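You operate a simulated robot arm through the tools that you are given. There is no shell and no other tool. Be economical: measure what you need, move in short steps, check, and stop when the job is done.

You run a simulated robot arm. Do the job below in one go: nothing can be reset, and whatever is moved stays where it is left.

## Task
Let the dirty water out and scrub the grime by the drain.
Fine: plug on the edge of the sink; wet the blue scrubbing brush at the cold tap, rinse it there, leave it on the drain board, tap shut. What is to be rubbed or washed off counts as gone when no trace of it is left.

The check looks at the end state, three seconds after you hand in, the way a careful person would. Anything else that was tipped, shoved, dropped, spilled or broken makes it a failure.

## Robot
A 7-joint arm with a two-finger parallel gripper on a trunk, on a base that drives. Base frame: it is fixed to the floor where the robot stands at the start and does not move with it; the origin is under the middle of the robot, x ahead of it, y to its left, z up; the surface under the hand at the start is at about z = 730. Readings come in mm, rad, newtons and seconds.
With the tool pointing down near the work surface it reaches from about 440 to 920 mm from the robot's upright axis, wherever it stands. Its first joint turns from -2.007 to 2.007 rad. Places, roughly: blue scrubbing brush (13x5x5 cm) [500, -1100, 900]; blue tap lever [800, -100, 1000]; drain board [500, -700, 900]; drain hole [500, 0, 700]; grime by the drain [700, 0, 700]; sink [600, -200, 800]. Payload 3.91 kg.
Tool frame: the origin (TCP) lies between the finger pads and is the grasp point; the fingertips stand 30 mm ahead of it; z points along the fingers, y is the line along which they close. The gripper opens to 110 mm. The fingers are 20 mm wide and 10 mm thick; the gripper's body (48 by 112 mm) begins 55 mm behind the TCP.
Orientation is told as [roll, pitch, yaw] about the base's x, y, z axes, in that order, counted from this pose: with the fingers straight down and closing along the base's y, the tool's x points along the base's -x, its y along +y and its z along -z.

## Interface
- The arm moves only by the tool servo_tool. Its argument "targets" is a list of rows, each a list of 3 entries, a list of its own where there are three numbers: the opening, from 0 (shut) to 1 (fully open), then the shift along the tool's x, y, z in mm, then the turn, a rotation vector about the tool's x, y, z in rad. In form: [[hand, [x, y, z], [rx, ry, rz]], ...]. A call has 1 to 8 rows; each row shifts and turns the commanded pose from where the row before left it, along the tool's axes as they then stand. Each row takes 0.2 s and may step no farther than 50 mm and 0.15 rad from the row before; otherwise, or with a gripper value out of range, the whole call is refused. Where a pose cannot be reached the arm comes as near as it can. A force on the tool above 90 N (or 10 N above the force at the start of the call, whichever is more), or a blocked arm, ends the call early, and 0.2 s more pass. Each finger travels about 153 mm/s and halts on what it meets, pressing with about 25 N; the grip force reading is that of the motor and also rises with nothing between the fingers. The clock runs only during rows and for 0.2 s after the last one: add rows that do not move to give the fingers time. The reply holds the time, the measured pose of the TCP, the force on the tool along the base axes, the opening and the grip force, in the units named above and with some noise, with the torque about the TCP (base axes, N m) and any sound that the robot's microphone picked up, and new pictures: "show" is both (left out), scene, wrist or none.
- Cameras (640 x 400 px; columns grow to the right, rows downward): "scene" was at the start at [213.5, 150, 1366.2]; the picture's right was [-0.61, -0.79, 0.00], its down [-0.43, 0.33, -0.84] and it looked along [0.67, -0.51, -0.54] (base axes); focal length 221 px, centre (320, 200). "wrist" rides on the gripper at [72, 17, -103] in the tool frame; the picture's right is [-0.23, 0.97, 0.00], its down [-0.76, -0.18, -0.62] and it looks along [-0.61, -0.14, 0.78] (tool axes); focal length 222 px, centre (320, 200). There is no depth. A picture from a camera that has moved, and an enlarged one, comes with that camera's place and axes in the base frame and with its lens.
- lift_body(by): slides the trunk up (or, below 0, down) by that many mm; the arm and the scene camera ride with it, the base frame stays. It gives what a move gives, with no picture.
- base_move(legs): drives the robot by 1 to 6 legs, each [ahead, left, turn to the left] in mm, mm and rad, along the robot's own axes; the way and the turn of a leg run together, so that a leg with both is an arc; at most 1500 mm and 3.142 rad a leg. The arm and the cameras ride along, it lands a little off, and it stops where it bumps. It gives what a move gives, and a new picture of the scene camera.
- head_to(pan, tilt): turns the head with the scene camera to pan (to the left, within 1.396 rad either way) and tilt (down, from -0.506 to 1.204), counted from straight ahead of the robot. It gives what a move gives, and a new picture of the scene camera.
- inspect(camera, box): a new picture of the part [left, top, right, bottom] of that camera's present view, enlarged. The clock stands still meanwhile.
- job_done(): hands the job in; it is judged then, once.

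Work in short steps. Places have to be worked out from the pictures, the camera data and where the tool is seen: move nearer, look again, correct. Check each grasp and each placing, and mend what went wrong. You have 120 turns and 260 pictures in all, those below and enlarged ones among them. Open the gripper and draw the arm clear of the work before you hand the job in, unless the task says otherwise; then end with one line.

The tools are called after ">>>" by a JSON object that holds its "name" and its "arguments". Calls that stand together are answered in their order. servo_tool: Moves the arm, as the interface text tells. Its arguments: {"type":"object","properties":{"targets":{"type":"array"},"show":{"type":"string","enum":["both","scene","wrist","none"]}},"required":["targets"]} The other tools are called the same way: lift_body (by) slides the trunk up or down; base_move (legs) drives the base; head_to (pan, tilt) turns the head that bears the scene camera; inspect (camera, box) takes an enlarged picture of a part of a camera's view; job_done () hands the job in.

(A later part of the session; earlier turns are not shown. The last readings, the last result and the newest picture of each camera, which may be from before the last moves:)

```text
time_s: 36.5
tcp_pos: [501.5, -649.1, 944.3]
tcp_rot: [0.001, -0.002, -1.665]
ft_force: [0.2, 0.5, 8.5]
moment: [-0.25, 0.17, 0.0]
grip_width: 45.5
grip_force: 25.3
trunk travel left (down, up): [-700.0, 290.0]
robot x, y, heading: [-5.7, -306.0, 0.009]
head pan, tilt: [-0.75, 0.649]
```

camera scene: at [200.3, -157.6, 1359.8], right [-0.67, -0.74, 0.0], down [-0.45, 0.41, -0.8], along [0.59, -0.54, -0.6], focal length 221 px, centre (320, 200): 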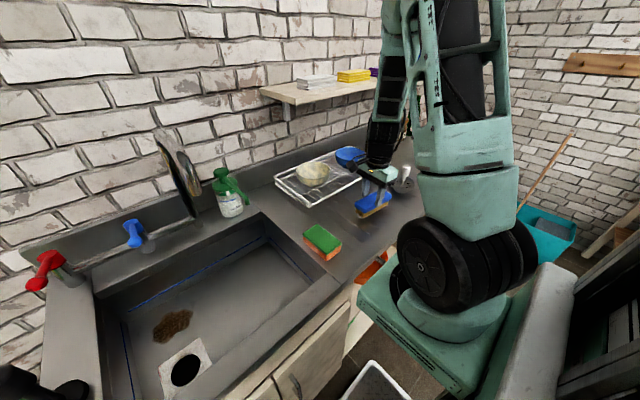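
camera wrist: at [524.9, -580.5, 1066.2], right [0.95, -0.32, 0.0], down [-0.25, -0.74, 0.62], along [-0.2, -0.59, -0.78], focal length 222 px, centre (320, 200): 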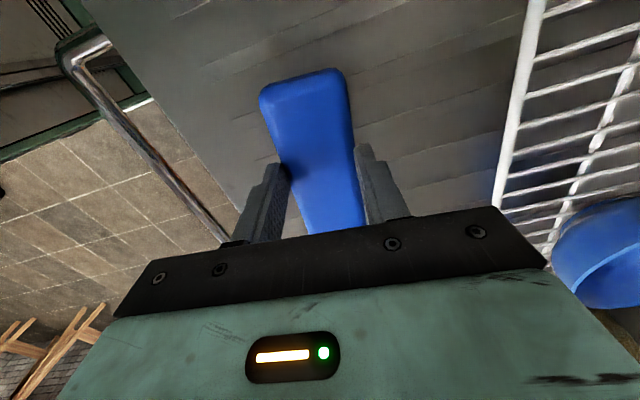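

Contact at 944. I release, rise and turn the tool back.

>>> {"name": "servo_tool", "arguments": {"targets": [[0.7, [0, 0, 0], [0, 0, 0]], [0.7, [0, 0, 0], [0, 0, 0]], [0.7, [0, 0, -40], [0, 0, 0]], [0.7, [0, 0, -50], [0, 0, 0]], [0.7, [0, 0, -50], [0, 0, 0]], [0.7, [0, 0, -50], [0, 0, 0]], [0.7, [0, 0, -50], [0, 0, 0]], [0.7, [0, 0, 0], [0, 0, -0.148]]], "show": "wrist"}}

>>> {"name": "servo_tool", "arguments": {"targets": [[0.4, [0, 0, 0], [0, 0, -0.148]], [0.4, [0, 0, 0], [0, 0, -0.148]], [0.4, [0, 0, 0], [0, 0, -0.148]], [0.4, [0, 0, 0], [0, 0, -0.148]], [0.4, [0, 0, 0], [0, 0, -0.148]], [0.2, [0, 0, 0], [0, 0, -0.148]], [0.0, [0, 0, 0], [0, 0, -0.148]], [0.0, [0, 0, 0], [0, 0, -0.148]]], "show": "scene"}}

```text
time_s: 38.3
tcp_pos: [500.4, -649.1, 1182.2]
tcp_rot: [0.0, 0.0, -1.517]
ft_force: [-0.2, 0.2, 0.4]
moment: [0.02, 0.01, -0.07]
grip_width: 76.9
grip_force: 0.0
trunk travel left (down, up): [-700.0, 290.0]
robot x, y, heading: [-5.6, -302.5, 0.011]
head pan, tilt: [-0.75, 0.649]
camera wrist: at [513.3, -575.7, 1285.2], right [0.98, -0.18, 0.0], down [-0.14, -0.77, 0.62], along [-0.11, -0.61, -0.78], focal length 222 px, centre (320, 200)
```

wrist: 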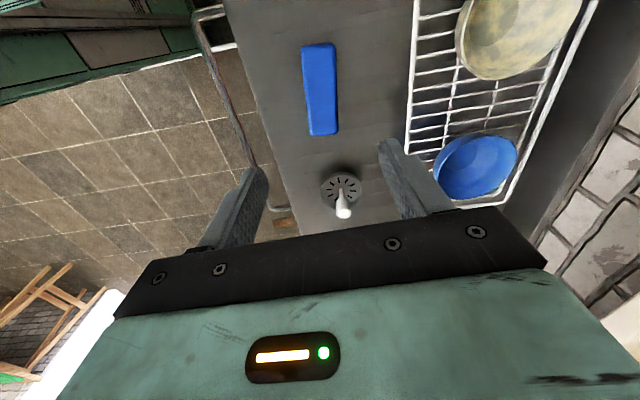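

```text
time_s: 40.1
tcp_pos: [501.4, -649.0, 1182.5]
tcp_rot: [0.002, 0.0, -0.332]
ft_force: [0.1, -1.0, -0.5]
moment: [-0.04, -0.01, -0.01]
grip_width: 0.0
grip_force: 25.1
trunk travel left (down, up): [-700.0, 290.0]
robot x, y, heading: [-7.4, -303.4, 0.012]
head pan, tilt: [-0.75, 0.649]
camera scene: at [200.6, -157.7, 1359.7], right [-0.67, -0.74, 0.0], down [-0.45, 0.41, -0.8], along [0.59, -0.54, -0.6], focal length 221 px, centre (320, 200)
```

scene: 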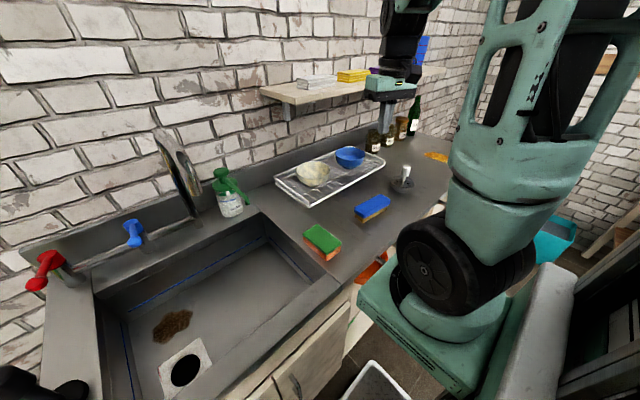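

The brush stands on the drain board. Now I study the tap, turning the head toward it.

>>> {"name": "head_to", "arguments": {"pan": -0.05, "tilt": 0.45}}

>>> {"name": "inspect", "arguments": {"camera": "scene", "box": [200, 120, 440, 270]}}

```text
time_s: 41.2
tcp_pos: [500.8, -647.5, 1183.4]
tcp_rot: [-0.001, 0.001, -0.335]
ft_force: [-0.5, 0.7, -0.2]
moment: [-0.03, 0.01, 0.0]
grip_width: 0.4
grip_force: 24.6
trunk travel left (down, up): [-700.0, 290.0]
robot x, y, heading: [-7.5, -305.1, 0.015]
head pan, tilt: [-0.051, 0.45]
camera scene: at [228.2, -102.9, 1377.6], right [-0.04, -1.0, 0.0], down [-0.44, 0.02, -0.9], along [0.9, -0.04, -0.44], focal length 221 px, centre (320, 200)
```

scene: 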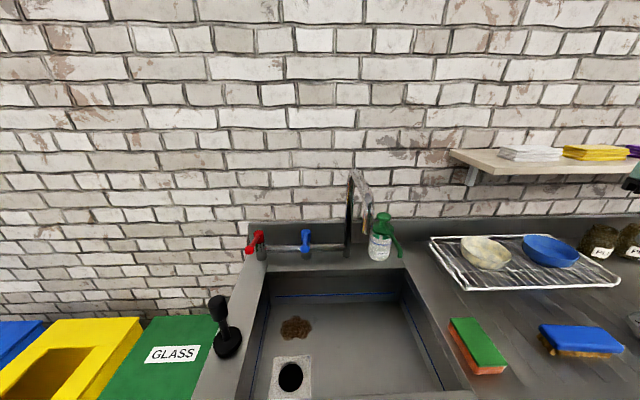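

```text
2.67 times, centred on (320, 195) of scene
camera zoom: at [228.2, -102.9, 1377.6], right [-0.04, -1.0, 0.0], down [-0.44, 0.02, -0.9], along [0.9, -0.04, -0.44], focal length 590 px, centre (320, 213)
```

zoom: 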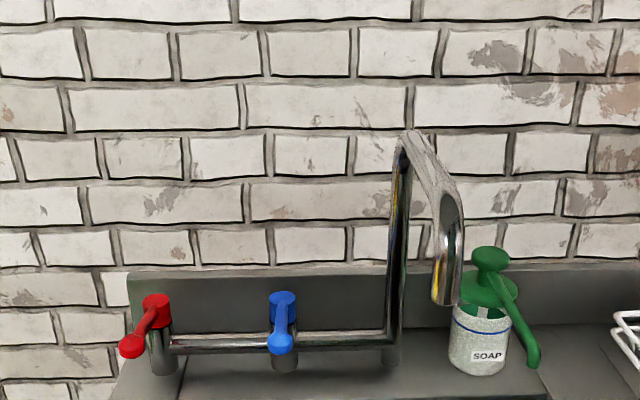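

Both levers point straight at me (−x), i.e. shut. I place the cold lever's ball at ≈ (718, -84, 992), pivot at (800, -85), and spout tip at ≈ (620, -220, 1105). I turn the tool straight and carry it left in front of the spout.

>>> {"name": "servo_tool", "arguments": {"targets": [[0.0, [20, 0, 0], [0, 0, -0.148]], [0.2, [0, 0, 0], [0, 0, -0.148]], [0.4, [0, 0, 0], [0, 0, -0.038]], [0.5, [0, 50, 0], [0, 0, 0]], [0.5, [0, 50, 0], [0, 0, 0]], [0.5, [0, 50, 0], [0, 0, 0]], [0.5, [0, 50, 0], [0, 0, 0]], [0.5, [0, 50, 0], [0, 0, 0]]], "show": "none"}}

>>> {"name": "servo_tool", "arguments": {"targets": [[0.5, [0, 50, 0], [0, 0, 0]], [0.5, [0, 50, 0], [0, 0, 0]], [0.5, [0, 50, 0], [0, 0, 0]], [0.5, [0, 50, 0], [0, 0, 0]], [0.5, [0, 50, 0], [0, 0, 0]], [0.5, [0, 50, 0], [0, 0, 0]], [0.5, [0, 13, 0], [0, 0, 0]]]}}

```text
time_s: 43.0
tcp_pos: [482.3, -391.3, 1184.5]
tcp_rot: [0.001, 0.0, -0.001]
ft_force: [0.9, -1.1, -0.4]
moment: [0.02, 0.0, 0.0]
grip_width: 55.1
grip_force: 0.0
trunk travel left (down, up): [-700.0, 290.0]
robot x, y, heading: [-5.9, -303.8, 0.008]
head pan, tilt: [-0.051, 0.45]
```

```text
time_s: 44.6
tcp_pos: [479.8, -78.5, 1182.9]
tcp_rot: [-0.002, 0.0, 0.0]
ft_force: [1.2, -0.5, 0.1]
moment: [0.03, 0.02, -0.04]
grip_width: 55.2
grip_force: 0.1
trunk travel left (down, up): [-700.0, 290.0]
robot x, y, heading: [-4.7, -306.5, 0.014]
head pan, tilt: [-0.051, 0.45]
camera scene: at [228.2, -103.1, 1377.6], right [-0.04, -1.0, 0.0], down [-0.43, 0.02, -0.9], along [0.9, -0.04, -0.44], focal length 221 px, centre (320, 200)
camera wrist: at [407.7, -63.6, 1285.8], right [0.23, 0.97, 0.0], down [0.76, -0.18, 0.62], along [0.61, -0.14, -0.78], focal length 222 px, centre (320, 200)
```

scene: 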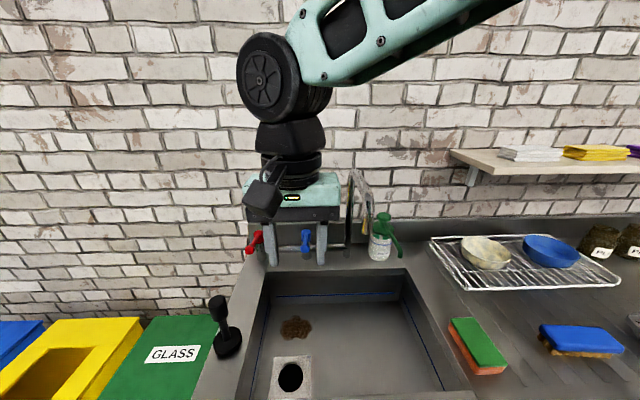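
wrist: 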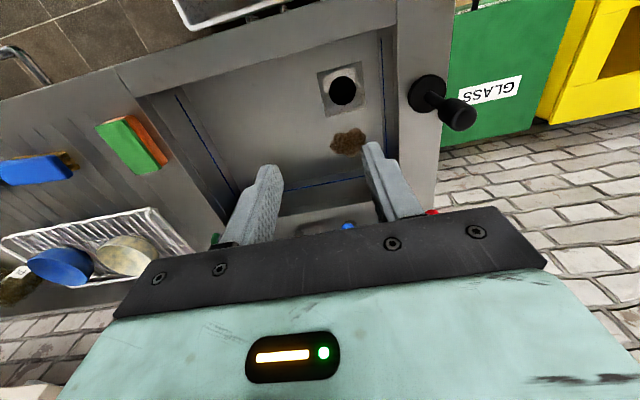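

The blue ball is where computed (716, -80). I advance to x ≈ 680 and down to z ≈ 1085 and look.

>>> {"name": "servo_tool", "arguments": {"targets": [[0.6, [-50, 0, 0], [0, 0, 0]], [0.6, [-50, 0, 0], [0, 0, 0]], [0.6, [-40, -2, 25], [0, 0, 0]], [0.6, [-40, 0, 30], [0, 0, 0]], [0.6, [-20, 0, 40], [0, 0, 0]], [0.6, [0, 0, 0], [0, 0, 0]]]}}

```text
time_s: 46.0
tcp_pos: [682.0, -81.0, 1087.7]
tcp_rot: [0.0, 0.001, 0.0]
ft_force: [-0.1, 0.0, 0.4]
moment: [0.01, -0.02, 0.02]
grip_width: 65.8
grip_force: 0.0
trunk travel left (down, up): [-700.0, 290.0]
robot x, y, heading: [-1.7, -307.8, 0.011]
head pan, tilt: [-0.051, 0.45]
camera scene: at [228.2, -102.9, 1377.6], right [-0.04, -1.0, 0.0], down [-0.43, 0.02, -0.9], along [0.9, -0.04, -0.44], focal length 221 px, centre (320, 200)
camera wrist: at [608.9, -67.0, 1190.7], right [0.23, 0.97, 0.0], down [0.76, -0.18, 0.62], along [0.61, -0.14, -0.78], focal length 222 px, centre (320, 200)
```

scene: 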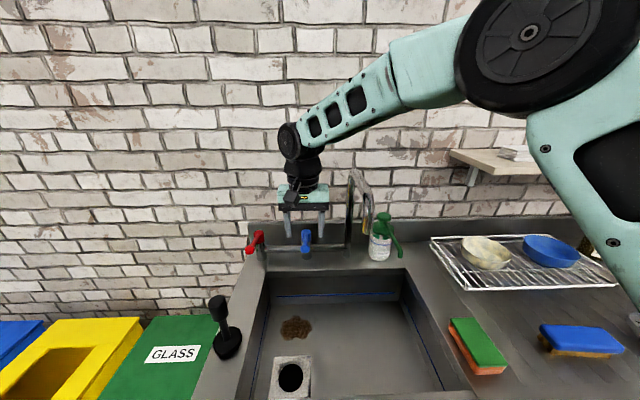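
wrist: 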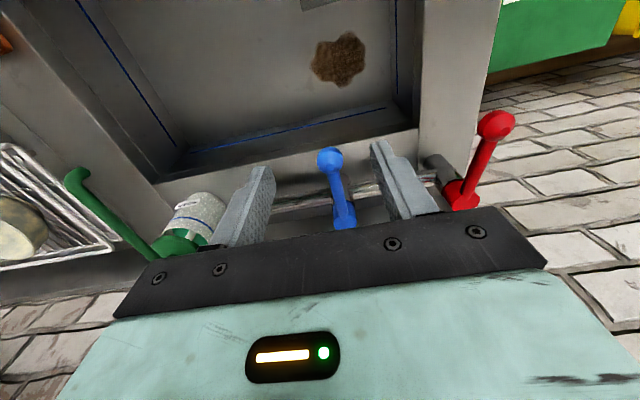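

The ball is at (717, -82, 990). I lower the open fingers around the lever and cage it loosely.

>>> {"name": "servo_tool", "arguments": {"targets": [[0.6, [-20, -2, 30], [0, 0, 0]], [0.6, [-20, 0, 40], [0, 0, 0]], [0.6, [0, 0, 28], [0, 0, 0]], [0.36, [0, 0, 0], [0, 0, 0]], [0.36, [0, 0, 0], [0, 0, 0]]]}}

```text
time_s: 47.2
tcp_pos: [721.9, -82.7, 989.1]
tcp_rot: [0.0, -0.001, 0.001]
ft_force: [0.1, 0.4, -0.1]
moment: [0.0, 0.0, 0.0]
grip_width: 39.6
grip_force: 0.0
trunk travel left (down, up): [-700.0, 290.0]
robot x, y, heading: [-5.5, -307.1, 0.01]
head pan, tilt: [-0.051, 0.45]
camera scene: at [228.3, -102.8, 1377.6], right [-0.04, -1.0, 0.0], down [-0.43, 0.02, -0.9], along [0.9, -0.04, -0.44], focal length 221 px, centre (320, 200)
camera wrist: at [649.1, -67.3, 1092.7], right [0.23, 0.97, 0.0], down [0.76, -0.18, 0.62], along [0.61, -0.14, -0.78], focal length 222 px, centre (320, 200)
```

scene: 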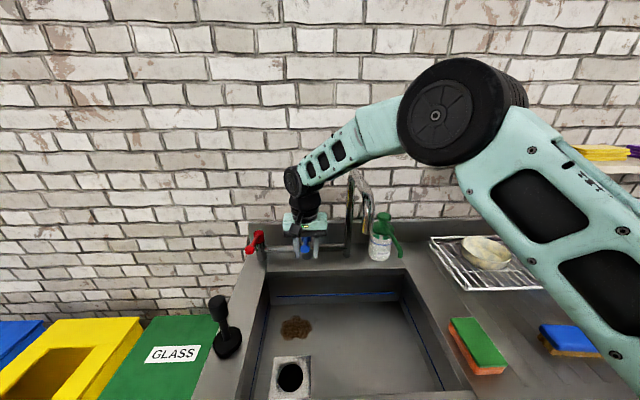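
wrist: 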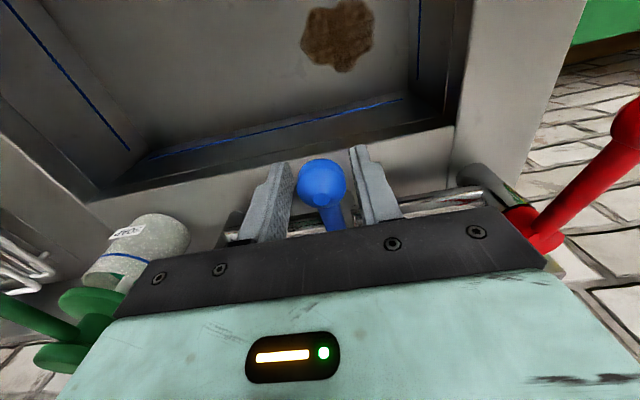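

The lever is caged. I push it gently a little toward +y and watch force and sound.

>>> {"name": "servo_tool", "arguments": {"targets": [[0.36, [0, 8, 0], [0, 0, 0]], [0.36, [0, 6, 0], [0, 0, 0]], [0.36, [0, 6, 0], [0, 0, 0]], [0.36, [0, 0, 0], [0, 0, 0]]], "show": "wrist"}}

```text
time_s: 48.2
tcp_pos: [722.9, -66.2, 990.2]
tcp_rot: [-0.004, 0.002, -0.002]
ft_force: [-5.5, -22.1, 0.2]
moment: [0.09, 0.24, 0.07]
grip_width: 50.6
grip_force: 11.6
trunk travel left (down, up): [-700.0, 290.0]
robot x, y, heading: [-4.1, -305.6, 0.01]
head pan, tilt: [-0.051, 0.45]
camera wrist: at [650.1, -50.3, 1092.9], right [0.23, 0.97, 0.0], down [0.76, -0.18, 0.62], along [0.61, -0.15, -0.78], focal length 222 px, centre (320, 200)
```

wrist: 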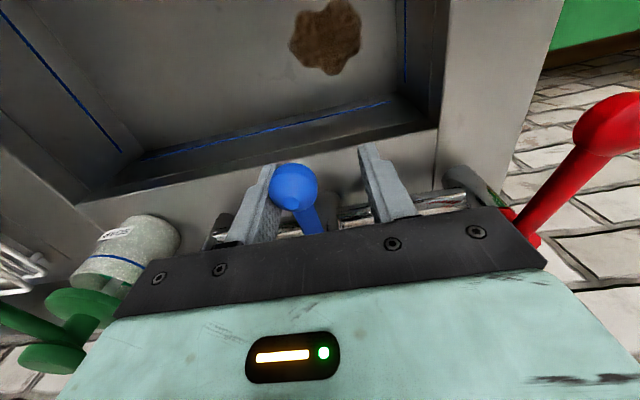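

It is blocked toward +y (shut stop). I go the other way, along the arc toward −y with the tool turning along.

>>> {"name": "servo_tool", "arguments": {"targets": [[0.36, [0, -10, 0], [0, 0, 0]], [0.36, [0, -10, 0], [0, 0, 0]], [0.36, [-0.8, -11, 0], [0, 0, -0.145]], [0.36, [-0.8, -11, 0], [0, 0, -0.145]], [0.36, [-0.8, -11, 0], [0, 0, -0.145]], [0.36, [-0.8, -11, 0], [0, 0, -0.145]], [0.36, [0, 0, 0], [0, 0, 0]]]}}

```text
time_s: 49.8
tcp_pos: [733.1, -125.1, 990.3]
tcp_rot: [0.0, 0.0, 0.581]
ft_force: [0.0, 0.0, -0.3]
moment: [0.0, 0.0, 0.01]
grip_width: 39.8
grip_force: 0.0
trunk travel left (down, up): [-700.0, 290.0]
robot x, y, heading: [-4.3, -303.6, 0.013]
head pan, tilt: [-0.051, 0.45]
camera scene: at [228.3, -102.8, 1377.6], right [-0.04, -1.0, 0.0], down [-0.43, 0.02, -0.9], along [0.9, -0.04, -0.44], focal length 221 px, centre (320, 200)
camera wrist: at [664.4, -152.1, 1092.7], right [-0.35, 0.94, 0.0], down [0.73, 0.27, 0.62], along [0.58, 0.21, -0.78], focal length 222 px, centre (320, 200)
```

scene: 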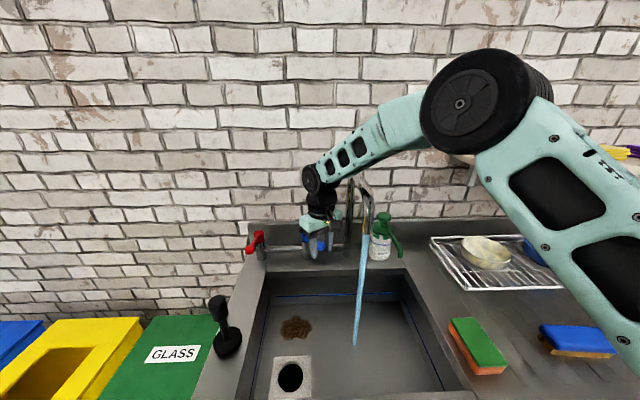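
wrist: 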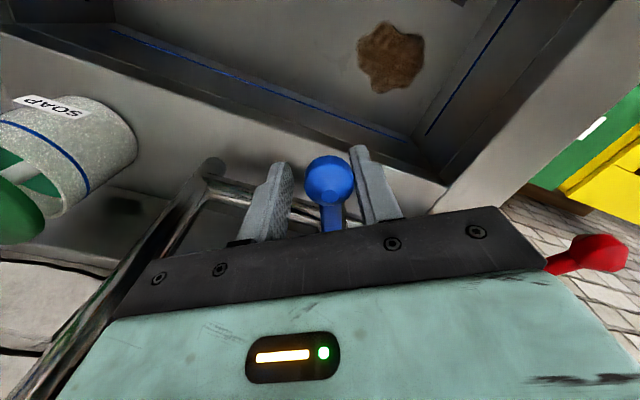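

Water runs (stream near x 625, y -223). I open a bit, rise straight, square the tool up and draw back.

>>> {"name": "servo_tool", "arguments": {"targets": [[0.5, [0, 0, 0], [0, 0, 0]], [0.5, [0, 0, -50], [0, 0, 0]], [0.5, [0, 0, -50], [0, 0, 0]], [0.5, [0, 30, -40], [0, 0, 0.145]], [0.5, [0, 30, -30], [0, 0, 0.145]], [0.5, [0, 0, -30], [0, 0, 0.145]], [0.5, [40, 0, 0], [0, 0, 0.145]], [0.5, [45, 0, 0], [0, 0, 0]]], "show": "scene"}}

>>> {"name": "servo_tool", "arguments": {"targets": [[0.5, [50, 0, 0], [0, 0, 0]], [0.5, [50, 0, 0], [0, 0, 0]], [0.5, [50, 0, 0], [0, 0, 0]], [0.5, [30, 0, 0], [0, 0, 0]], [0.5, [0, -50, 0], [0, 0, 0]], [0.5, [0, -50, 0], [0, 0, 0]], [0.5, [0, -50, 0], [0, 0, 0]], [0.5, [0, -50, 0], [0, 0, 0]]], "show": "scene"}}

```text
time_s: 51.6
tcp_pos: [617.9, -78.1, 1192.0]
tcp_rot: [0.0, -0.002, -0.002]
ft_force: [1.0, 0.4, -1.2]
moment: [-0.02, 0.08, 0.01]
grip_width: 55.1
grip_force: 0.1
trunk travel left (down, up): [-700.0, 290.0]
robot x, y, heading: [-5.6, -306.0, 0.009]
head pan, tilt: [-0.051, 0.45]
camera scene: at [228.8, -102.7, 1377.4], right [-0.04, -1.0, 0.0], down [-0.44, 0.02, -0.9], along [0.9, -0.04, -0.44], focal length 221 px, centre (320, 200)
```

scene: 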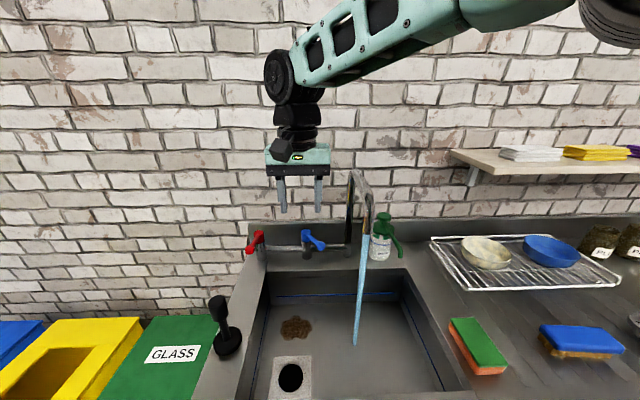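

```text
time_s: 53.4
tcp_pos: [440.6, -277.9, 1188.3]
tcp_rot: [-0.001, -0.002, 0.002]
ft_force: [-0.3, 0.4, -0.2]
moment: [0.0, -0.01, 0.02]
grip_width: 55.2
grip_force: 0.0
trunk travel left (down, up): [-700.0, 290.0]
robot x, y, heading: [-2.4, -304.5, 0.011]
head pan, tilt: [-0.051, 0.45]
camera scene: at [228.4, -102.3, 1377.5], right [-0.04, -1.0, 0.0], down [-0.44, 0.02, -0.9], along [0.9, -0.03, -0.44], focal length 221 px, centre (320, 200)
```

scene: 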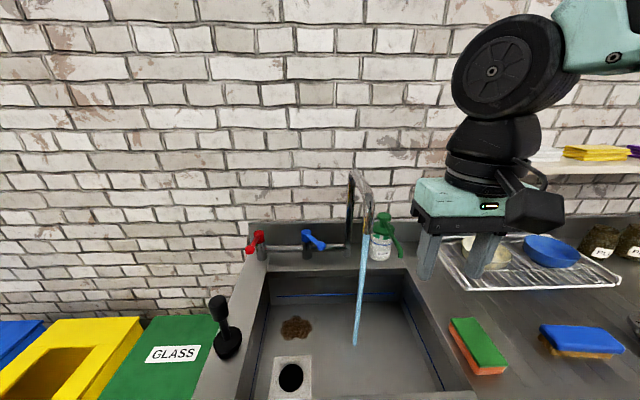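

The lever stays and the stream is steady. I go back to the brush, turning the tool across it again.

>>> {"name": "servo_tool", "arguments": {"targets": [[0.8, [-8, -49, 0], [0, 0, 0]], [0.8, [-8, -49, 0], [0, 0, 0]], [0.8, [-8, -49, 0], [0, 0, 0]], [0.8, [-8, -49, 0], [0, 0, 0]], [0.8, [-8, -49, 0], [0, 0, 0]], [0.8, [-8, -49, 0], [0, 0, 0]], [0.8, [-8, -49, 0], [0, 0, 0]], [0.8, [0, 0, 0], [0, 0, 0.148]]], "show": "none"}}

>>> {"name": "servo_tool", "arguments": {"targets": [[0.8, [0, 0, 0], [0, 0, 0.148]], [0.8, [0, 0, 0], [0, 0, 0.148]], [0.8, [0, 0, 0], [0, 0, 0.148]], [0.8, [0, 0, 0], [0, 0, 0.148]], [0.8, [0, 0, 0], [0, 0, 0.148]], [0.8, [0, 0, 0], [0, 0, 0.148]], [0.8, [0, 0, 0], [0, 0, 0.148]], [0.8, [0, 0, 0], [0, 0, 0.148]]], "show": "none"}}

>>> {"name": "servo_tool", "arguments": {"targets": [[0.8, [0, 0, 0], [0, 0, 0.148]], [0.8, [0, 0, 0], [0, 0, 0.148]], [0.8, [0, 0, 0], [0, 0, 0.037]], [0.8, [-27, 7.6, 0], [0, 0, 0]], [0.8, [0, 0, 50], [0, 0, 0]], [0.8, [0, 0, 50], [0, 0, 0]], [0.8, [0, 0, 50], [0, 0, 0]], [0.8, [0, 0, 0], [0, 0, 0]]], "show": "wrist"}}

```text
time_s: 55.2
tcp_pos: [496.9, -620.6, 1192.0]
tcp_rot: [-0.001, 0.0, -0.148]
ft_force: [0.1, 0.0, -0.4]
moment: [-0.01, 0.0, -0.02]
grip_width: 87.8
grip_force: 0.1
trunk travel left (down, up): [-700.0, 290.0]
robot x, y, heading: [-1.9, -304.0, 0.015]
head pan, tilt: [-0.051, 0.45]
```

```text
time_s: 57.0
tcp_pos: [496.5, -621.2, 1189.1]
tcp_rot: [0.002, 0.001, -1.334]
ft_force: [-0.2, 0.3, 0.0]
moment: [0.03, 0.0, 0.01]
grip_width: 88.0
grip_force: 0.0
trunk travel left (down, up): [-700.0, 290.0]
robot x, y, heading: [-5.6, -306.6, 0.013]
head pan, tilt: [-0.051, 0.45]
```

```text
time_s: 58.8
tcp_pos: [502.1, -646.9, 1036.9]
tcp_rot: [0.001, 0.001, -1.668]
ft_force: [0.1, 0.2, -0.1]
moment: [-0.04, -0.01, 0.0]
grip_width: 88.0
grip_force: 0.0
trunk travel left (down, up): [-700.0, 290.0]
robot x, y, heading: [-5.1, -303.9, 0.011]
head pan, tilt: [-0.051, 0.45]
camera wrist: at [525.6, -578.1, 1141.1], right [0.95, -0.32, 0.0], down [-0.25, -0.74, 0.62], along [-0.2, -0.59, -0.78], focal length 222 px, centre (320, 200)
```

wrist: 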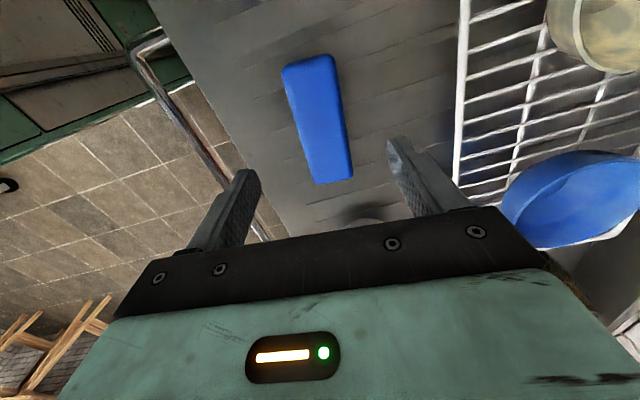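

The brush sits as left. I take it about 18 mm nearer its left end (so it sticks out farther for the stream and the corner), down to z ≈ 943.

>>> {"name": "servo_tool", "arguments": {"targets": [[0.8, [18, 0, 30], [0, 0, 0]], [0.8, [0, 0, 40], [0, 0, 0]], [0.8, [0, 0, 24], [0, 0, 0]], [0.5, [0, 0, 0], [0, 0, 0]], [0.2, [0, 0, 0], [0, 0, 0]], [0.2, [0, 0, 0], [0, 0, 0]], [0.2, [0, 0, -20], [0, 0, 0]], [0.2, [0, 0, -40], [0, 0, 0]]], "show": "wrist"}}

```text
time_s: 60.6
tcp_pos: [506.1, -628.5, 1006.4]
tcp_rot: [0.001, 0.0, -1.665]
ft_force: [-0.9, -0.8, -1.8]
moment: [0.03, 0.02, 0.04]
grip_width: 45.4
grip_force: 25.3
trunk travel left (down, up): [-700.0, 290.0]
robot x, y, heading: [-1.7, -304.6, 0.009]
head pan, tilt: [-0.051, 0.45]
camera wrist: at [529.4, -559.6, 1109.2], right [0.95, -0.32, 0.0], down [-0.25, -0.74, 0.62], along [-0.2, -0.59, -0.78], focal length 222 px, centre (320, 200)
```

wrist: 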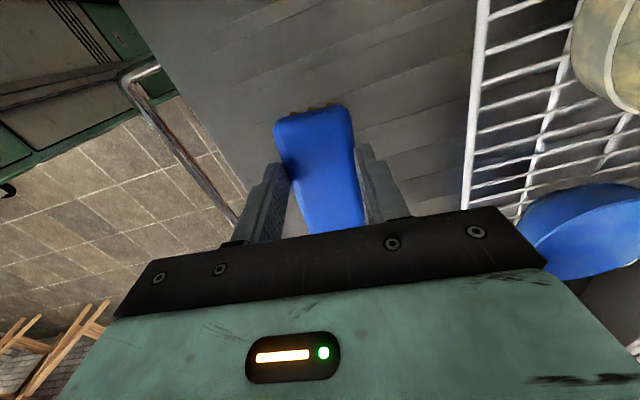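

Held again (45 mm). I lift, turn the tool back so the brush points forward, and shift left in front of the stream.

>>> {"name": "servo_tool", "arguments": {"targets": [[0.2, [0, 0, -50], [0, 0, 0]], [0.2, [0, 0, -50], [0, 0, 0]], [0.2, [0, 0, -50], [0, 0, 0]], [0.2, [0, -30, -20], [0, 0, 0]], [0.2, [0, 0, 0], [0, 0, -0.148]], [0.2, [0, 0, 0], [0, 0, -0.148]], [0.2, [0, 0, 0], [0, 0, -0.148]], [0.2, [0, 0, 0], [0, 0, -0.148]]], "show": "none"}}

>>> {"name": "servo_tool", "arguments": {"targets": [[0.2, [0, 0, 0], [0, 0, -0.148]], [0.2, [0, 0, 0], [0, 0, -0.148]], [0.2, [0, 0, 0], [0, 0, -0.148]], [0.2, [0, 0, 0], [0, 0, -0.148]], [0.2, [0, 0, 0], [0, 0, -0.148]], [0.2, [0, 0, 0], [0, 0, -0.148]], [0.2, [0, 0, 0], [0, 0, -0.148]], [0.2, [0, 0, 0], [0, 0, -0.036]]], "show": "none"}}

>>> {"name": "servo_tool", "arguments": {"targets": [[0.2, [0, 50, 0], [0, 0, 0]], [0.2, [0, 50, 0], [0, 0, 0]], [0.2, [0, 50, 0], [0, 0, 0]], [0.2, [0, 50, 0], [0, 0, 0]], [0.2, [0, 50, 0], [0, 0, 0]], [0.2, [0, 50, 0], [0, 0, 0]], [0.2, [0, 50, 0], [0, 0, 0]], [0.2, [0, 45, 0], [0, 0, 0]]], "show": "both"}}

```text
time_s: 62.4
tcp_pos: [473.0, -627.4, 1175.8]
tcp_rot: [0.001, -0.001, -1.07]
ft_force: [0.6, 0.5, -0.6]
moment: [0.02, 0.03, 0.0]
grip_width: 45.4
grip_force: 24.7
trunk travel left (down, up): [-700.0, 290.0]
robot x, y, heading: [-3.4, -304.0, 0.015]
head pan, tilt: [-0.051, 0.45]
```

```text
time_s: 64.2
tcp_pos: [474.2, -627.9, 1175.5]
tcp_rot: [0.001, 0.001, 0.0]
ft_force: [0.8, 0.2, -1.3]
moment: [0.01, 0.05, 0.02]
grip_width: 45.4
grip_force: 25.2
trunk travel left (down, up): [-700.0, 290.0]
robot x, y, heading: [1.2, -302.8, 0.011]
head pan, tilt: [-0.051, 0.45]
```

```text
time_s: 66.0
tcp_pos: [474.3, -232.6, 1174.0]
tcp_rot: [0.0, 0.001, -0.002]
ft_force: [-0.4, -0.4, -1.3]
moment: [0.01, 0.01, 0.0]
grip_width: 45.2
grip_force: 25.2
trunk travel left (down, up): [-700.0, 290.0]
robot x, y, heading: [-1.1, -306.1, 0.012]
head pan, tilt: [-0.051, 0.45]
camera scene: at [228.1, -103.3, 1377.7], right [-0.04, -1.0, 0.0], down [-0.43, 0.02, -0.9], along [0.9, -0.04, -0.44], focal length 221 px, centre (320, 200)
camera wrist: at [400.8, -216.1, 1277.1], right [0.23, 0.97, 0.0], down [0.76, -0.18, 0.62], along [0.61, -0.14, -0.78], focal length 222 px, centre (320, 200)
```

scene: 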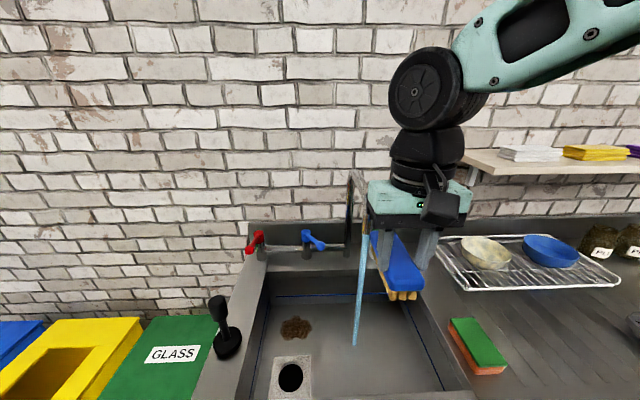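
wrist: 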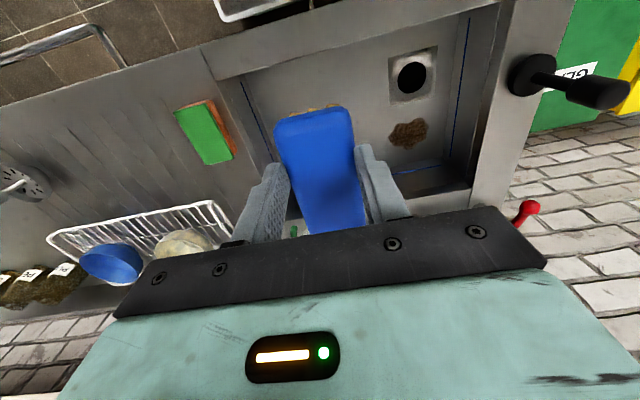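

The stream is beside the brush. I go below spout level first, tip the hand 0.3 rad so its top leans away from the spout, and move forward.

>>> {"name": "servo_tool", "arguments": {"targets": [[0.2, [0, 5, 45], [0, 0, 0]], [0.2, [0, 5, 48], [0, 0, 0]], [0.2, [0, 0, 48], [0, 0, 0]], [0.2, [0, 0, 0], [0, -0.15, 0]], [0.2, [0, 0, 0], [0, -0.15, 0]], [0.2, [-32, 0, 10], [0, 0, 0]], [0.2, [0, 0, 0], [0, 0, 0]]], "show": "both"}}

```text
time_s: 67.6
tcp_pos: [509.0, -222.4, 1034.5]
tcp_rot: [0.001, -0.3, -0.002]
ft_force: [-0.7, -0.1, -1.2]
moment: [-0.01, 0.05, -0.01]
grip_width: 45.4
grip_force: 25.0
trunk travel left (down, up): [-700.0, 290.0]
robot x, y, heading: [-3.5, -306.4, 0.007]
head pan, tilt: [-0.051, 0.45]
camera scene: at [228.2, -102.8, 1377.6], right [-0.04, -1.0, 0.0], down [-0.43, 0.02, -0.9], along [0.9, -0.04, -0.44], focal length 221 px, centre (320, 200)
camera wrist: at [408.7, -207.0, 1111.0], right [0.22, 0.97, 0.07], down [0.54, -0.18, 0.82], along [0.81, -0.14, -0.57], focal length 222 px, centre (320, 200)
```

scene: 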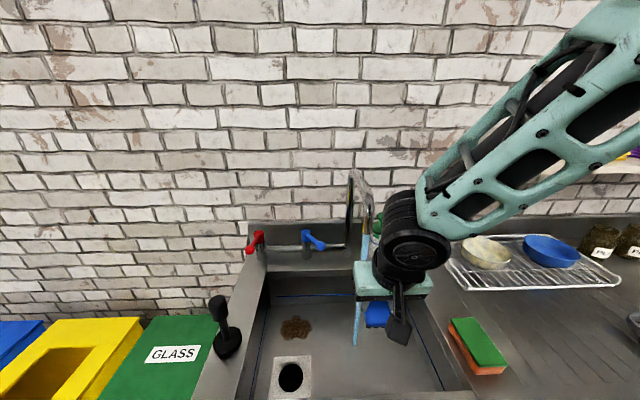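
wrist: 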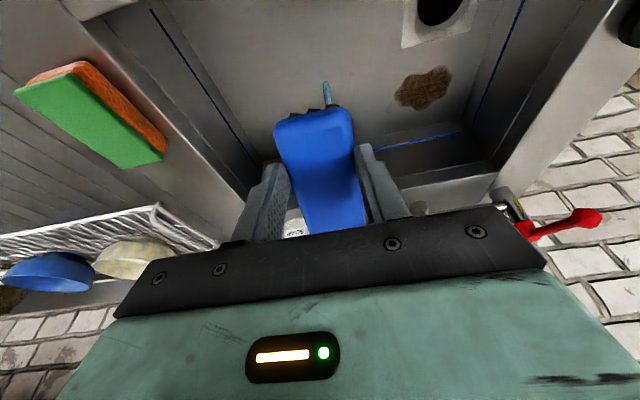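

Aligned in y with the stream (−220). I move the brush tip into it, forward and down to about (560, −221, 925).

>>> {"name": "servo_tool", "arguments": {"targets": [[0.2, [8, 0, 27], [0, 0, 0]], [0.2, [8, 0, 27], [0, 0, 0]], [0.2, [-24, 0, 7.5], [0, 0, 0]], [0.2, [-24, 0, 7.5], [0, 0, 0]], [0.2, [14, 0, 45], [0, 0, 0]], [0.2, [0, 0, 0], [0, 0, 0]]], "show": "scene"}}

>>> {"name": "inspect", "arguments": {"camera": "scene", "box": [320, 160, 480, 370]}}

```text
time_s: 69.0
tcp_pos: [559.3, -223.8, 929.2]
tcp_rot: [-0.001, -0.299, -0.002]
ft_force: [0.4, -0.7, -1.2]
moment: [-0.04, 0.0, -0.04]
grip_width: 45.3
grip_force: 25.4
trunk travel left (down, up): [-700.0, 290.0]
robot x, y, heading: [-1.9, -302.2, 0.014]
head pan, tilt: [-0.051, 0.45]
camera scene: at [228.2, -102.9, 1377.6], right [-0.04, -1.0, 0.0], down [-0.43, 0.02, -0.9], along [0.9, -0.04, -0.44], focal length 221 px, centre (320, 200)
```

scene: 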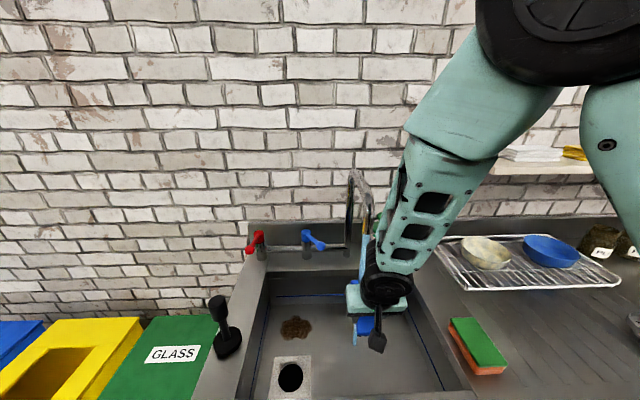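

```text
1.90 times, centred on (400, 265) of scene
camera zoom: at [228.2, -102.9, 1377.6], right [-0.04, -1.0, 0.0], down [-0.43, 0.02, -0.9], along [0.9, -0.04, -0.44], focal length 422 px, centre (168, 76)
```

zoom: 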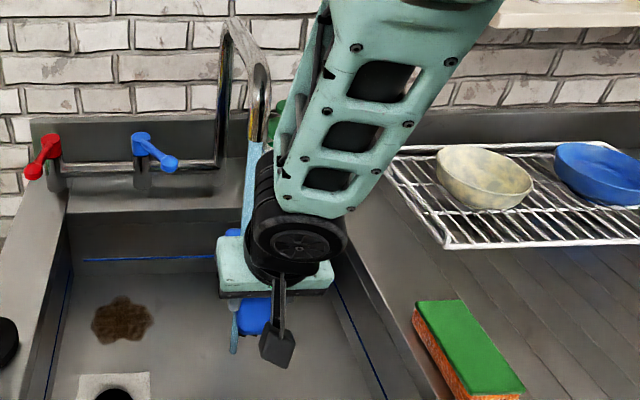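

The stream (x ≈ 637) seems to fall just beyond the brush end (≈ 633). I go forward 25 mm and a little lower.

>>> {"name": "servo_tool", "arguments": {"targets": [[0.2, [4.5, 0, 14.5], [0, 0, 0]], [0.2, [-12, 2, 4], [0, 0, 0]], [0.2, [-12, 0, 4], [0, 0, 0]], [0.2, [0, 0, 0], [0, 0, 0]], [0.2, [0, 0, 0], [0, 0, 0]]], "show": "both"}}

>>> {"name": "inspect", "arguments": {"camera": "scene", "box": [320, 160, 480, 370]}}

```text
time_s: 70.2
tcp_pos: [584.5, -221.5, 915.8]
tcp_rot: [0.001, -0.299, -0.002]
ft_force: [0.1, -0.9, -1.0]
moment: [-0.02, 0.03, -0.01]
grip_width: 45.4
grip_force: 25.5
trunk travel left (down, up): [-700.0, 290.0]
robot x, y, heading: [-3.3, -305.6, 0.006]
head pan, tilt: [-0.051, 0.45]
camera scene: at [228.3, -102.8, 1377.6], right [-0.04, -1.0, 0.0], down [-0.43, 0.02, -0.9], along [0.9, -0.04, -0.44], focal length 221 px, centre (320, 200)
camera wrist: at [484.7, -204.9, 992.4], right [0.22, 0.97, 0.07], down [0.54, -0.18, 0.82], along [0.81, -0.14, -0.57], focal length 222 px, centre (320, 200)
```

scene: 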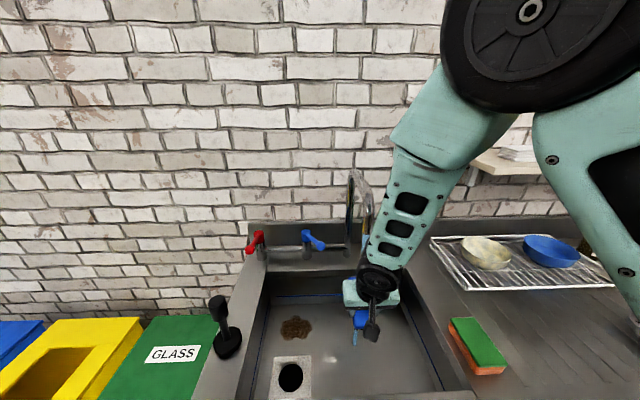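
wrist: 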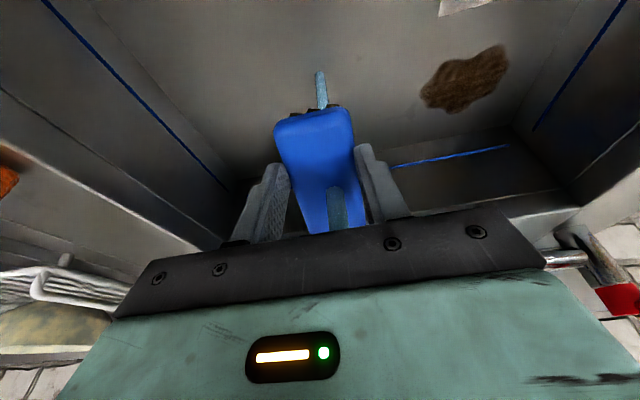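

```text
1.90 times, centred on (400, 265) of scene
camera zoom: at [228.3, -102.8, 1377.6], right [-0.04, -1.0, 0.0], down [-0.43, 0.02, -0.9], along [0.9, -0.04, -0.44], focal length 422 px, centre (168, 76)
```

zoom: 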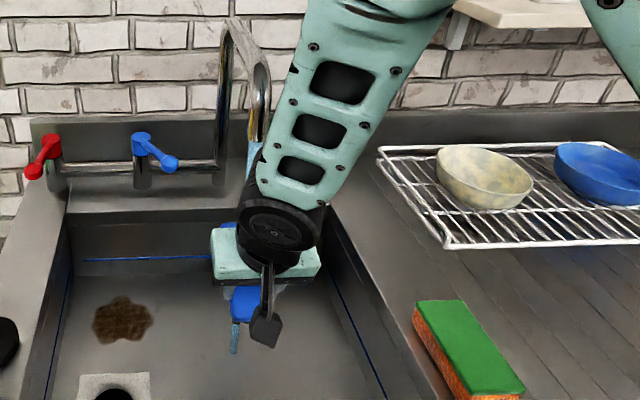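

Something stream-like now shows on the brush between the fingers; I enlarge the wrist view to see where the water hits.

>>> {"name": "inspect", "arguments": {"camera": "wrist", "box": [240, 60, 430, 240]}}

```text
2.22 times, centred on (335, 150) of wrist
camera zoom: at [484.7, -204.9, 992.4], right [0.22, 0.97, 0.07], down [0.54, -0.18, 0.82], along [0.81, -0.14, -0.57], focal length 494 px, centre (287, 311)
```

zoom: 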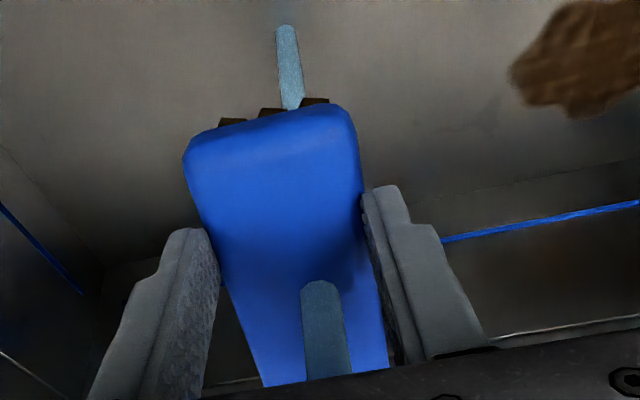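

The stream enters the brush right by the fingers, so the tip is past it. I draw back 25 mm so it strikes the free part of the brush, sweep a little along it and hold a while to soak it.

>>> {"name": "servo_tool", "arguments": {"targets": [[0.2, [12, 0, -4], [0, 0, 0]], [0.2, [12, 0, -4], [0, 0, 0]], [0.2, [0, 0, 0], [0, 0, 0]], [0.2, [14, 0, -4], [0, 0, 0]], [0.2, [0, 0, 0], [0, 0, 0]], [0.2, [-14, 0, 4], [0, 0, 0]], [0.2, [0, 0, 0], [0, 0, 0]], [0.2, [0, 0, 0], [0, 0, 0]]], "show": "wrist"}}

>>> {"name": "inspect", "arguments": {"camera": "wrist", "box": [240, 60, 430, 240]}}

>>> {"name": "inspect", "arguments": {"camera": "scene", "box": [320, 200, 440, 370]}}

```text
time_s: 72.0
tcp_pos: [559.0, -221.7, 916.6]
tcp_rot: [0.002, -0.299, -0.002]
ft_force: [0.3, -0.8, -1.1]
moment: [-0.02, 0.03, -0.01]
grip_width: 45.6
grip_force: 24.5
trunk travel left (down, up): [-700.0, 290.0]
robot x, y, heading: [-5.4, -302.5, 0.011]
head pan, tilt: [-0.051, 0.45]
camera wrist: at [459.0, -206.2, 993.4], right [0.22, 0.97, 0.07], down [0.54, -0.18, 0.82], along [0.81, -0.14, -0.57], focal length 222 px, centre (320, 200)
```

wrist: 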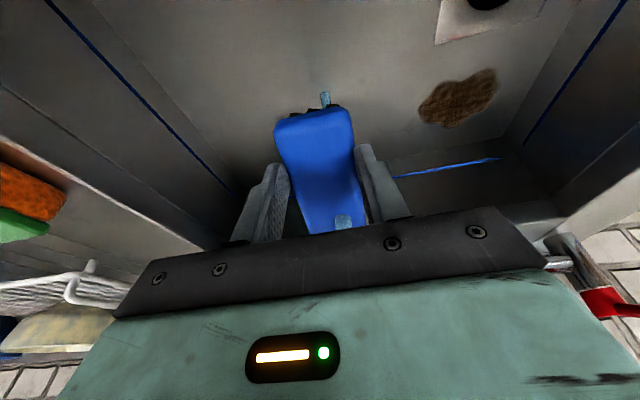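

```text
2.22 times, centred on (335, 150) of wrist
camera zoom: at [459.0, -206.2, 993.4], right [0.22, 0.97, 0.07], down [0.54, -0.18, 0.82], along [0.81, -0.14, -0.57], focal length 494 px, centre (287, 311)
```

zoom: 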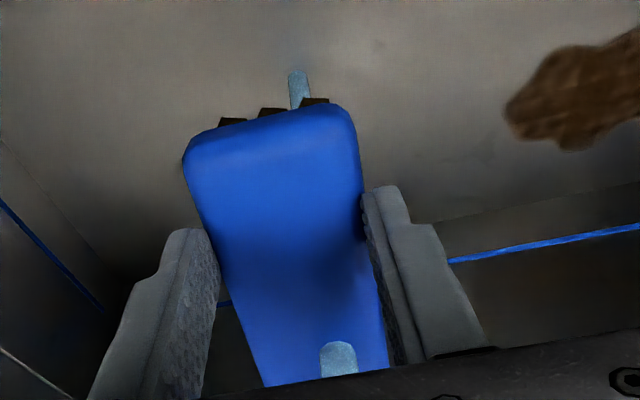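

```text
2.35 times, centred on (380, 285) of scene
camera zoom: at [228.3, -102.8, 1377.6], right [-0.04, -1.0, 0.0], down [-0.43, 0.02, -0.9], along [0.9, -0.04, -0.44], focal length 521 px, centre (179, 0)
```

zoom: 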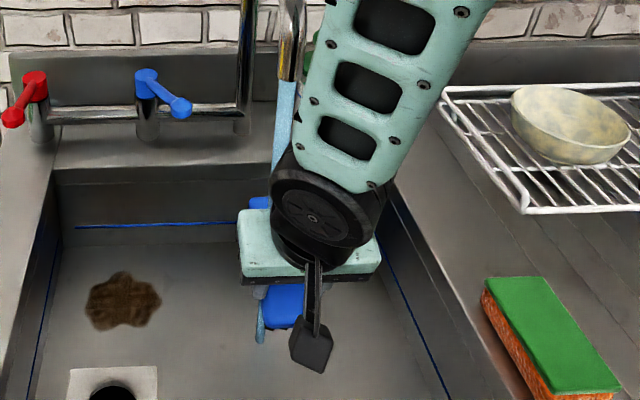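

The stream now strikes the free end of the brush. I hold it about a second more, then move left and straighten the tool over the grime (≈ (670, −45), about 100 mm across).

>>> {"name": "servo_tool", "arguments": {"targets": [[0.2, [-8, 10, 0], [0, 0, 0]], [0.2, [0, 0, 0], [0, 0, 0]], [0.2, [0, -18, 0], [0, 0, 0]], [0.2, [0, 0, 0], [0, 0, 0]], [0.2, [0, 10, 0], [0, 0, 0]], [0.2, [0, 48, 0], [0, 0, 0]], [0.2, [0, 48, 0], [0, 0, 0]], [0.2, [0, 48, 0], [0, 0, 0]]], "show": "none"}}

>>> {"name": "servo_tool", "arguments": {"targets": [[0.2, [0, 20, 0], [0, 0.15, 0]], [0.2, [0, 0, 0], [0, 0.149, 0]], [0.2, [-40, 0, 0], [0, 0, 0]], [0.2, [-40, 0, 30], [0, 0, 0]], [0.2, [0, 0, 30], [0, 0, 0]], [0.2, [0, 0, 20], [0, 0, 0]], [0.2, [0, 0, 0], [0, 0, 0]]], "show": "both"}}

```text
time_s: 73.8
tcp_pos: [566.7, -77.1, 917.5]
tcp_rot: [0.0, -0.3, -0.001]
ft_force: [-0.5, -0.8, -1.6]
moment: [0.02, 0.04, 0.01]
grip_width: 45.6
grip_force: 25.0
trunk travel left (down, up): [-700.0, 290.0]
robot x, y, heading: [-2.9, -306.3, 0.011]
head pan, tilt: [-0.051, 0.45]
```

```text
time_s: 75.4
tcp_pos: [648.0, -55.2, 838.7]
tcp_rot: [-0.001, -0.001, 0.0]
ft_force: [0.3, 0.3, -0.9]
moment: [0.04, 0.03, -0.02]
grip_width: 45.5
grip_force: 25.1
trunk travel left (down, up): [-700.0, 290.0]
robot x, y, heading: [-7.6, -306.1, 0.011]
head pan, tilt: [-0.051, 0.45]
camera scene: at [228.3, -102.8, 1377.6], right [-0.04, -1.0, 0.0], down [-0.43, 0.02, -0.9], along [0.9, -0.04, -0.44], focal length 221 px, centre (320, 200)
camera wrist: at [575.2, -39.6, 941.3], right [0.23, 0.97, 0.0], down [0.76, -0.18, 0.62], along [0.61, -0.14, -0.78], focal length 222 px, centre (320, 200)
```

scene: 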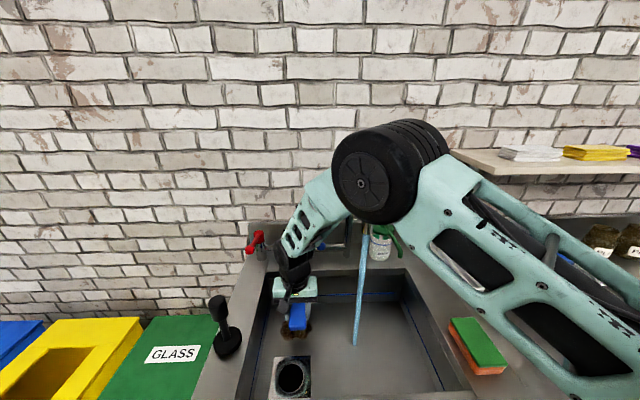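
wrist: 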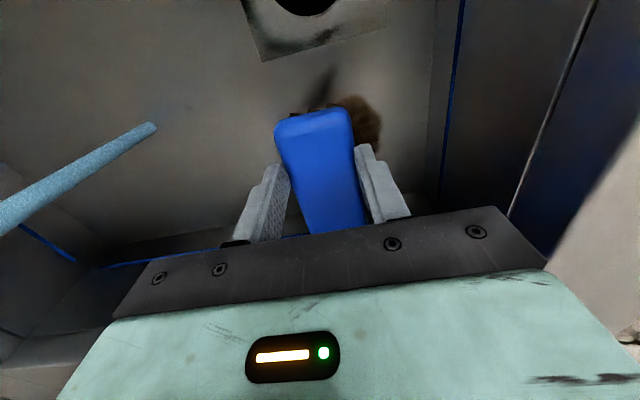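

Over the grime. I lower slowly to find the floor.

>>> {"name": "servo_tool", "arguments": {"targets": [[0.2, [0, 0, 15], [0, 0, 0]], [0.2, [0, 0, 15], [0, 0, 0]], [0.2, [0, 0, 10], [0, 0, 0]], [0.2, [0, 0, 5], [0, 0, 0]], [0.2, [0, 0, 5], [0, 0, 0]], [0.2, [0, 0, 0], [0, 0, 0]]], "show": "none"}}

```text
time_s: 76.8
tcp_pos: [646.9, -54.5, 789.9]
tcp_rot: [0.001, -0.005, -0.002]
ft_force: [2.3, -1.7, 23.3]
moment: [-0.05, -0.08, 0.01]
grip_width: 45.6
grip_force: 25.1
trunk travel left (down, up): [-700.0, 290.0]
robot x, y, heading: [-2.2, -305.6, 0.013]
head pan, tilt: [-0.051, 0.45]
```

Floor contact at z ≈ 790 with 23 N. I scrub with strokes across the patch.

>>> {"name": "servo_tool", "arguments": {"targets": [[0.2, [20, 0, 0], [0, 0, 0]], [0.2, [-24, 8, 0], [0, 0, 0]], [0.2, [20, 8, 0], [0, 0, 0]], [0.2, [-20, 8, 0], [0, 0, 0]], [0.2, [20, 6, 0], [0, 0, 0]], [0.2, [-20, -12, 0], [0, 0, 0]], [0.2, [20, -12, 0], [0, 0, 0]], [0.2, [-20, -10, 0], [0, 0, 0]]], "show": "none"}}

>>> {"name": "servo_tool", "arguments": {"targets": [[0.2, [20, -10, 0], [0, 0, 0]], [0.2, [-22, -8, 0], [0, 0, 0]], [0.2, [20, -8, 0], [0, 0, 0]], [0.2, [-20, 0, 0], [0, 0, 0]], [0.2, [20, 12, 0], [0, 0, 0]], [0.2, [-20, 12, 0], [0, 0, 0]], [0.2, [20, 10, 0], [0, 0, 0]], [0.2, [0, 0, 0], [0, 0, 0]]], "show": "both"}}

```text
time_s: 78.6
tcp_pos: [651.4, -57.5, 787.2]
tcp_rot: [-0.002, 0.002, -0.002]
ft_force: [-1.4, -1.0, 2.6]
moment: [0.02, 0.13, 0.03]
grip_width: 45.2
grip_force: 25.1
trunk travel left (down, up): [-700.0, 290.0]
robot x, y, heading: [-3.8, -305.7, 0.016]
head pan, tilt: [-0.051, 0.45]
```

```text
time_s: 80.4
tcp_pos: [631.6, -51.3, 788.6]
tcp_rot: [0.0, 0.0, -0.001]
ft_force: [0.1, -0.3, -1.2]
moment: [0.01, 0.04, -0.02]
grip_width: 45.3
grip_force: 24.4
trunk travel left (down, up): [-700.0, 290.0]
robot x, y, heading: [-6.4, -309.2, 0.015]
head pan, tilt: [-0.051, 0.45]
camera scene: at [228.4, -102.8, 1377.5], right [-0.04, -1.0, 0.0], down [-0.43, 0.02, -0.9], along [0.9, -0.04, -0.44], focal length 221 px, centre (320, 200)
camera wrist: at [559.4, -35.3, 891.1], right [0.23, 0.97, 0.0], down [0.76, -0.18, 0.62], along [0.61, -0.14, -0.78], focal length 222 px, centre (320, 200)
```

scene: 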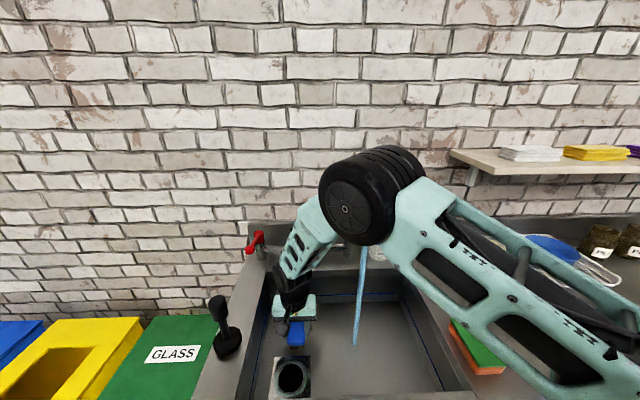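
wrist: 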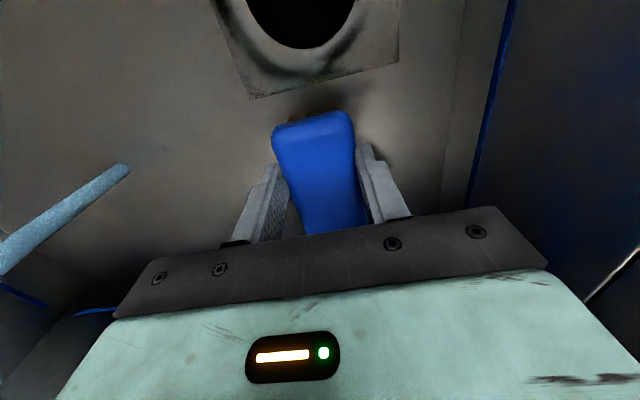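

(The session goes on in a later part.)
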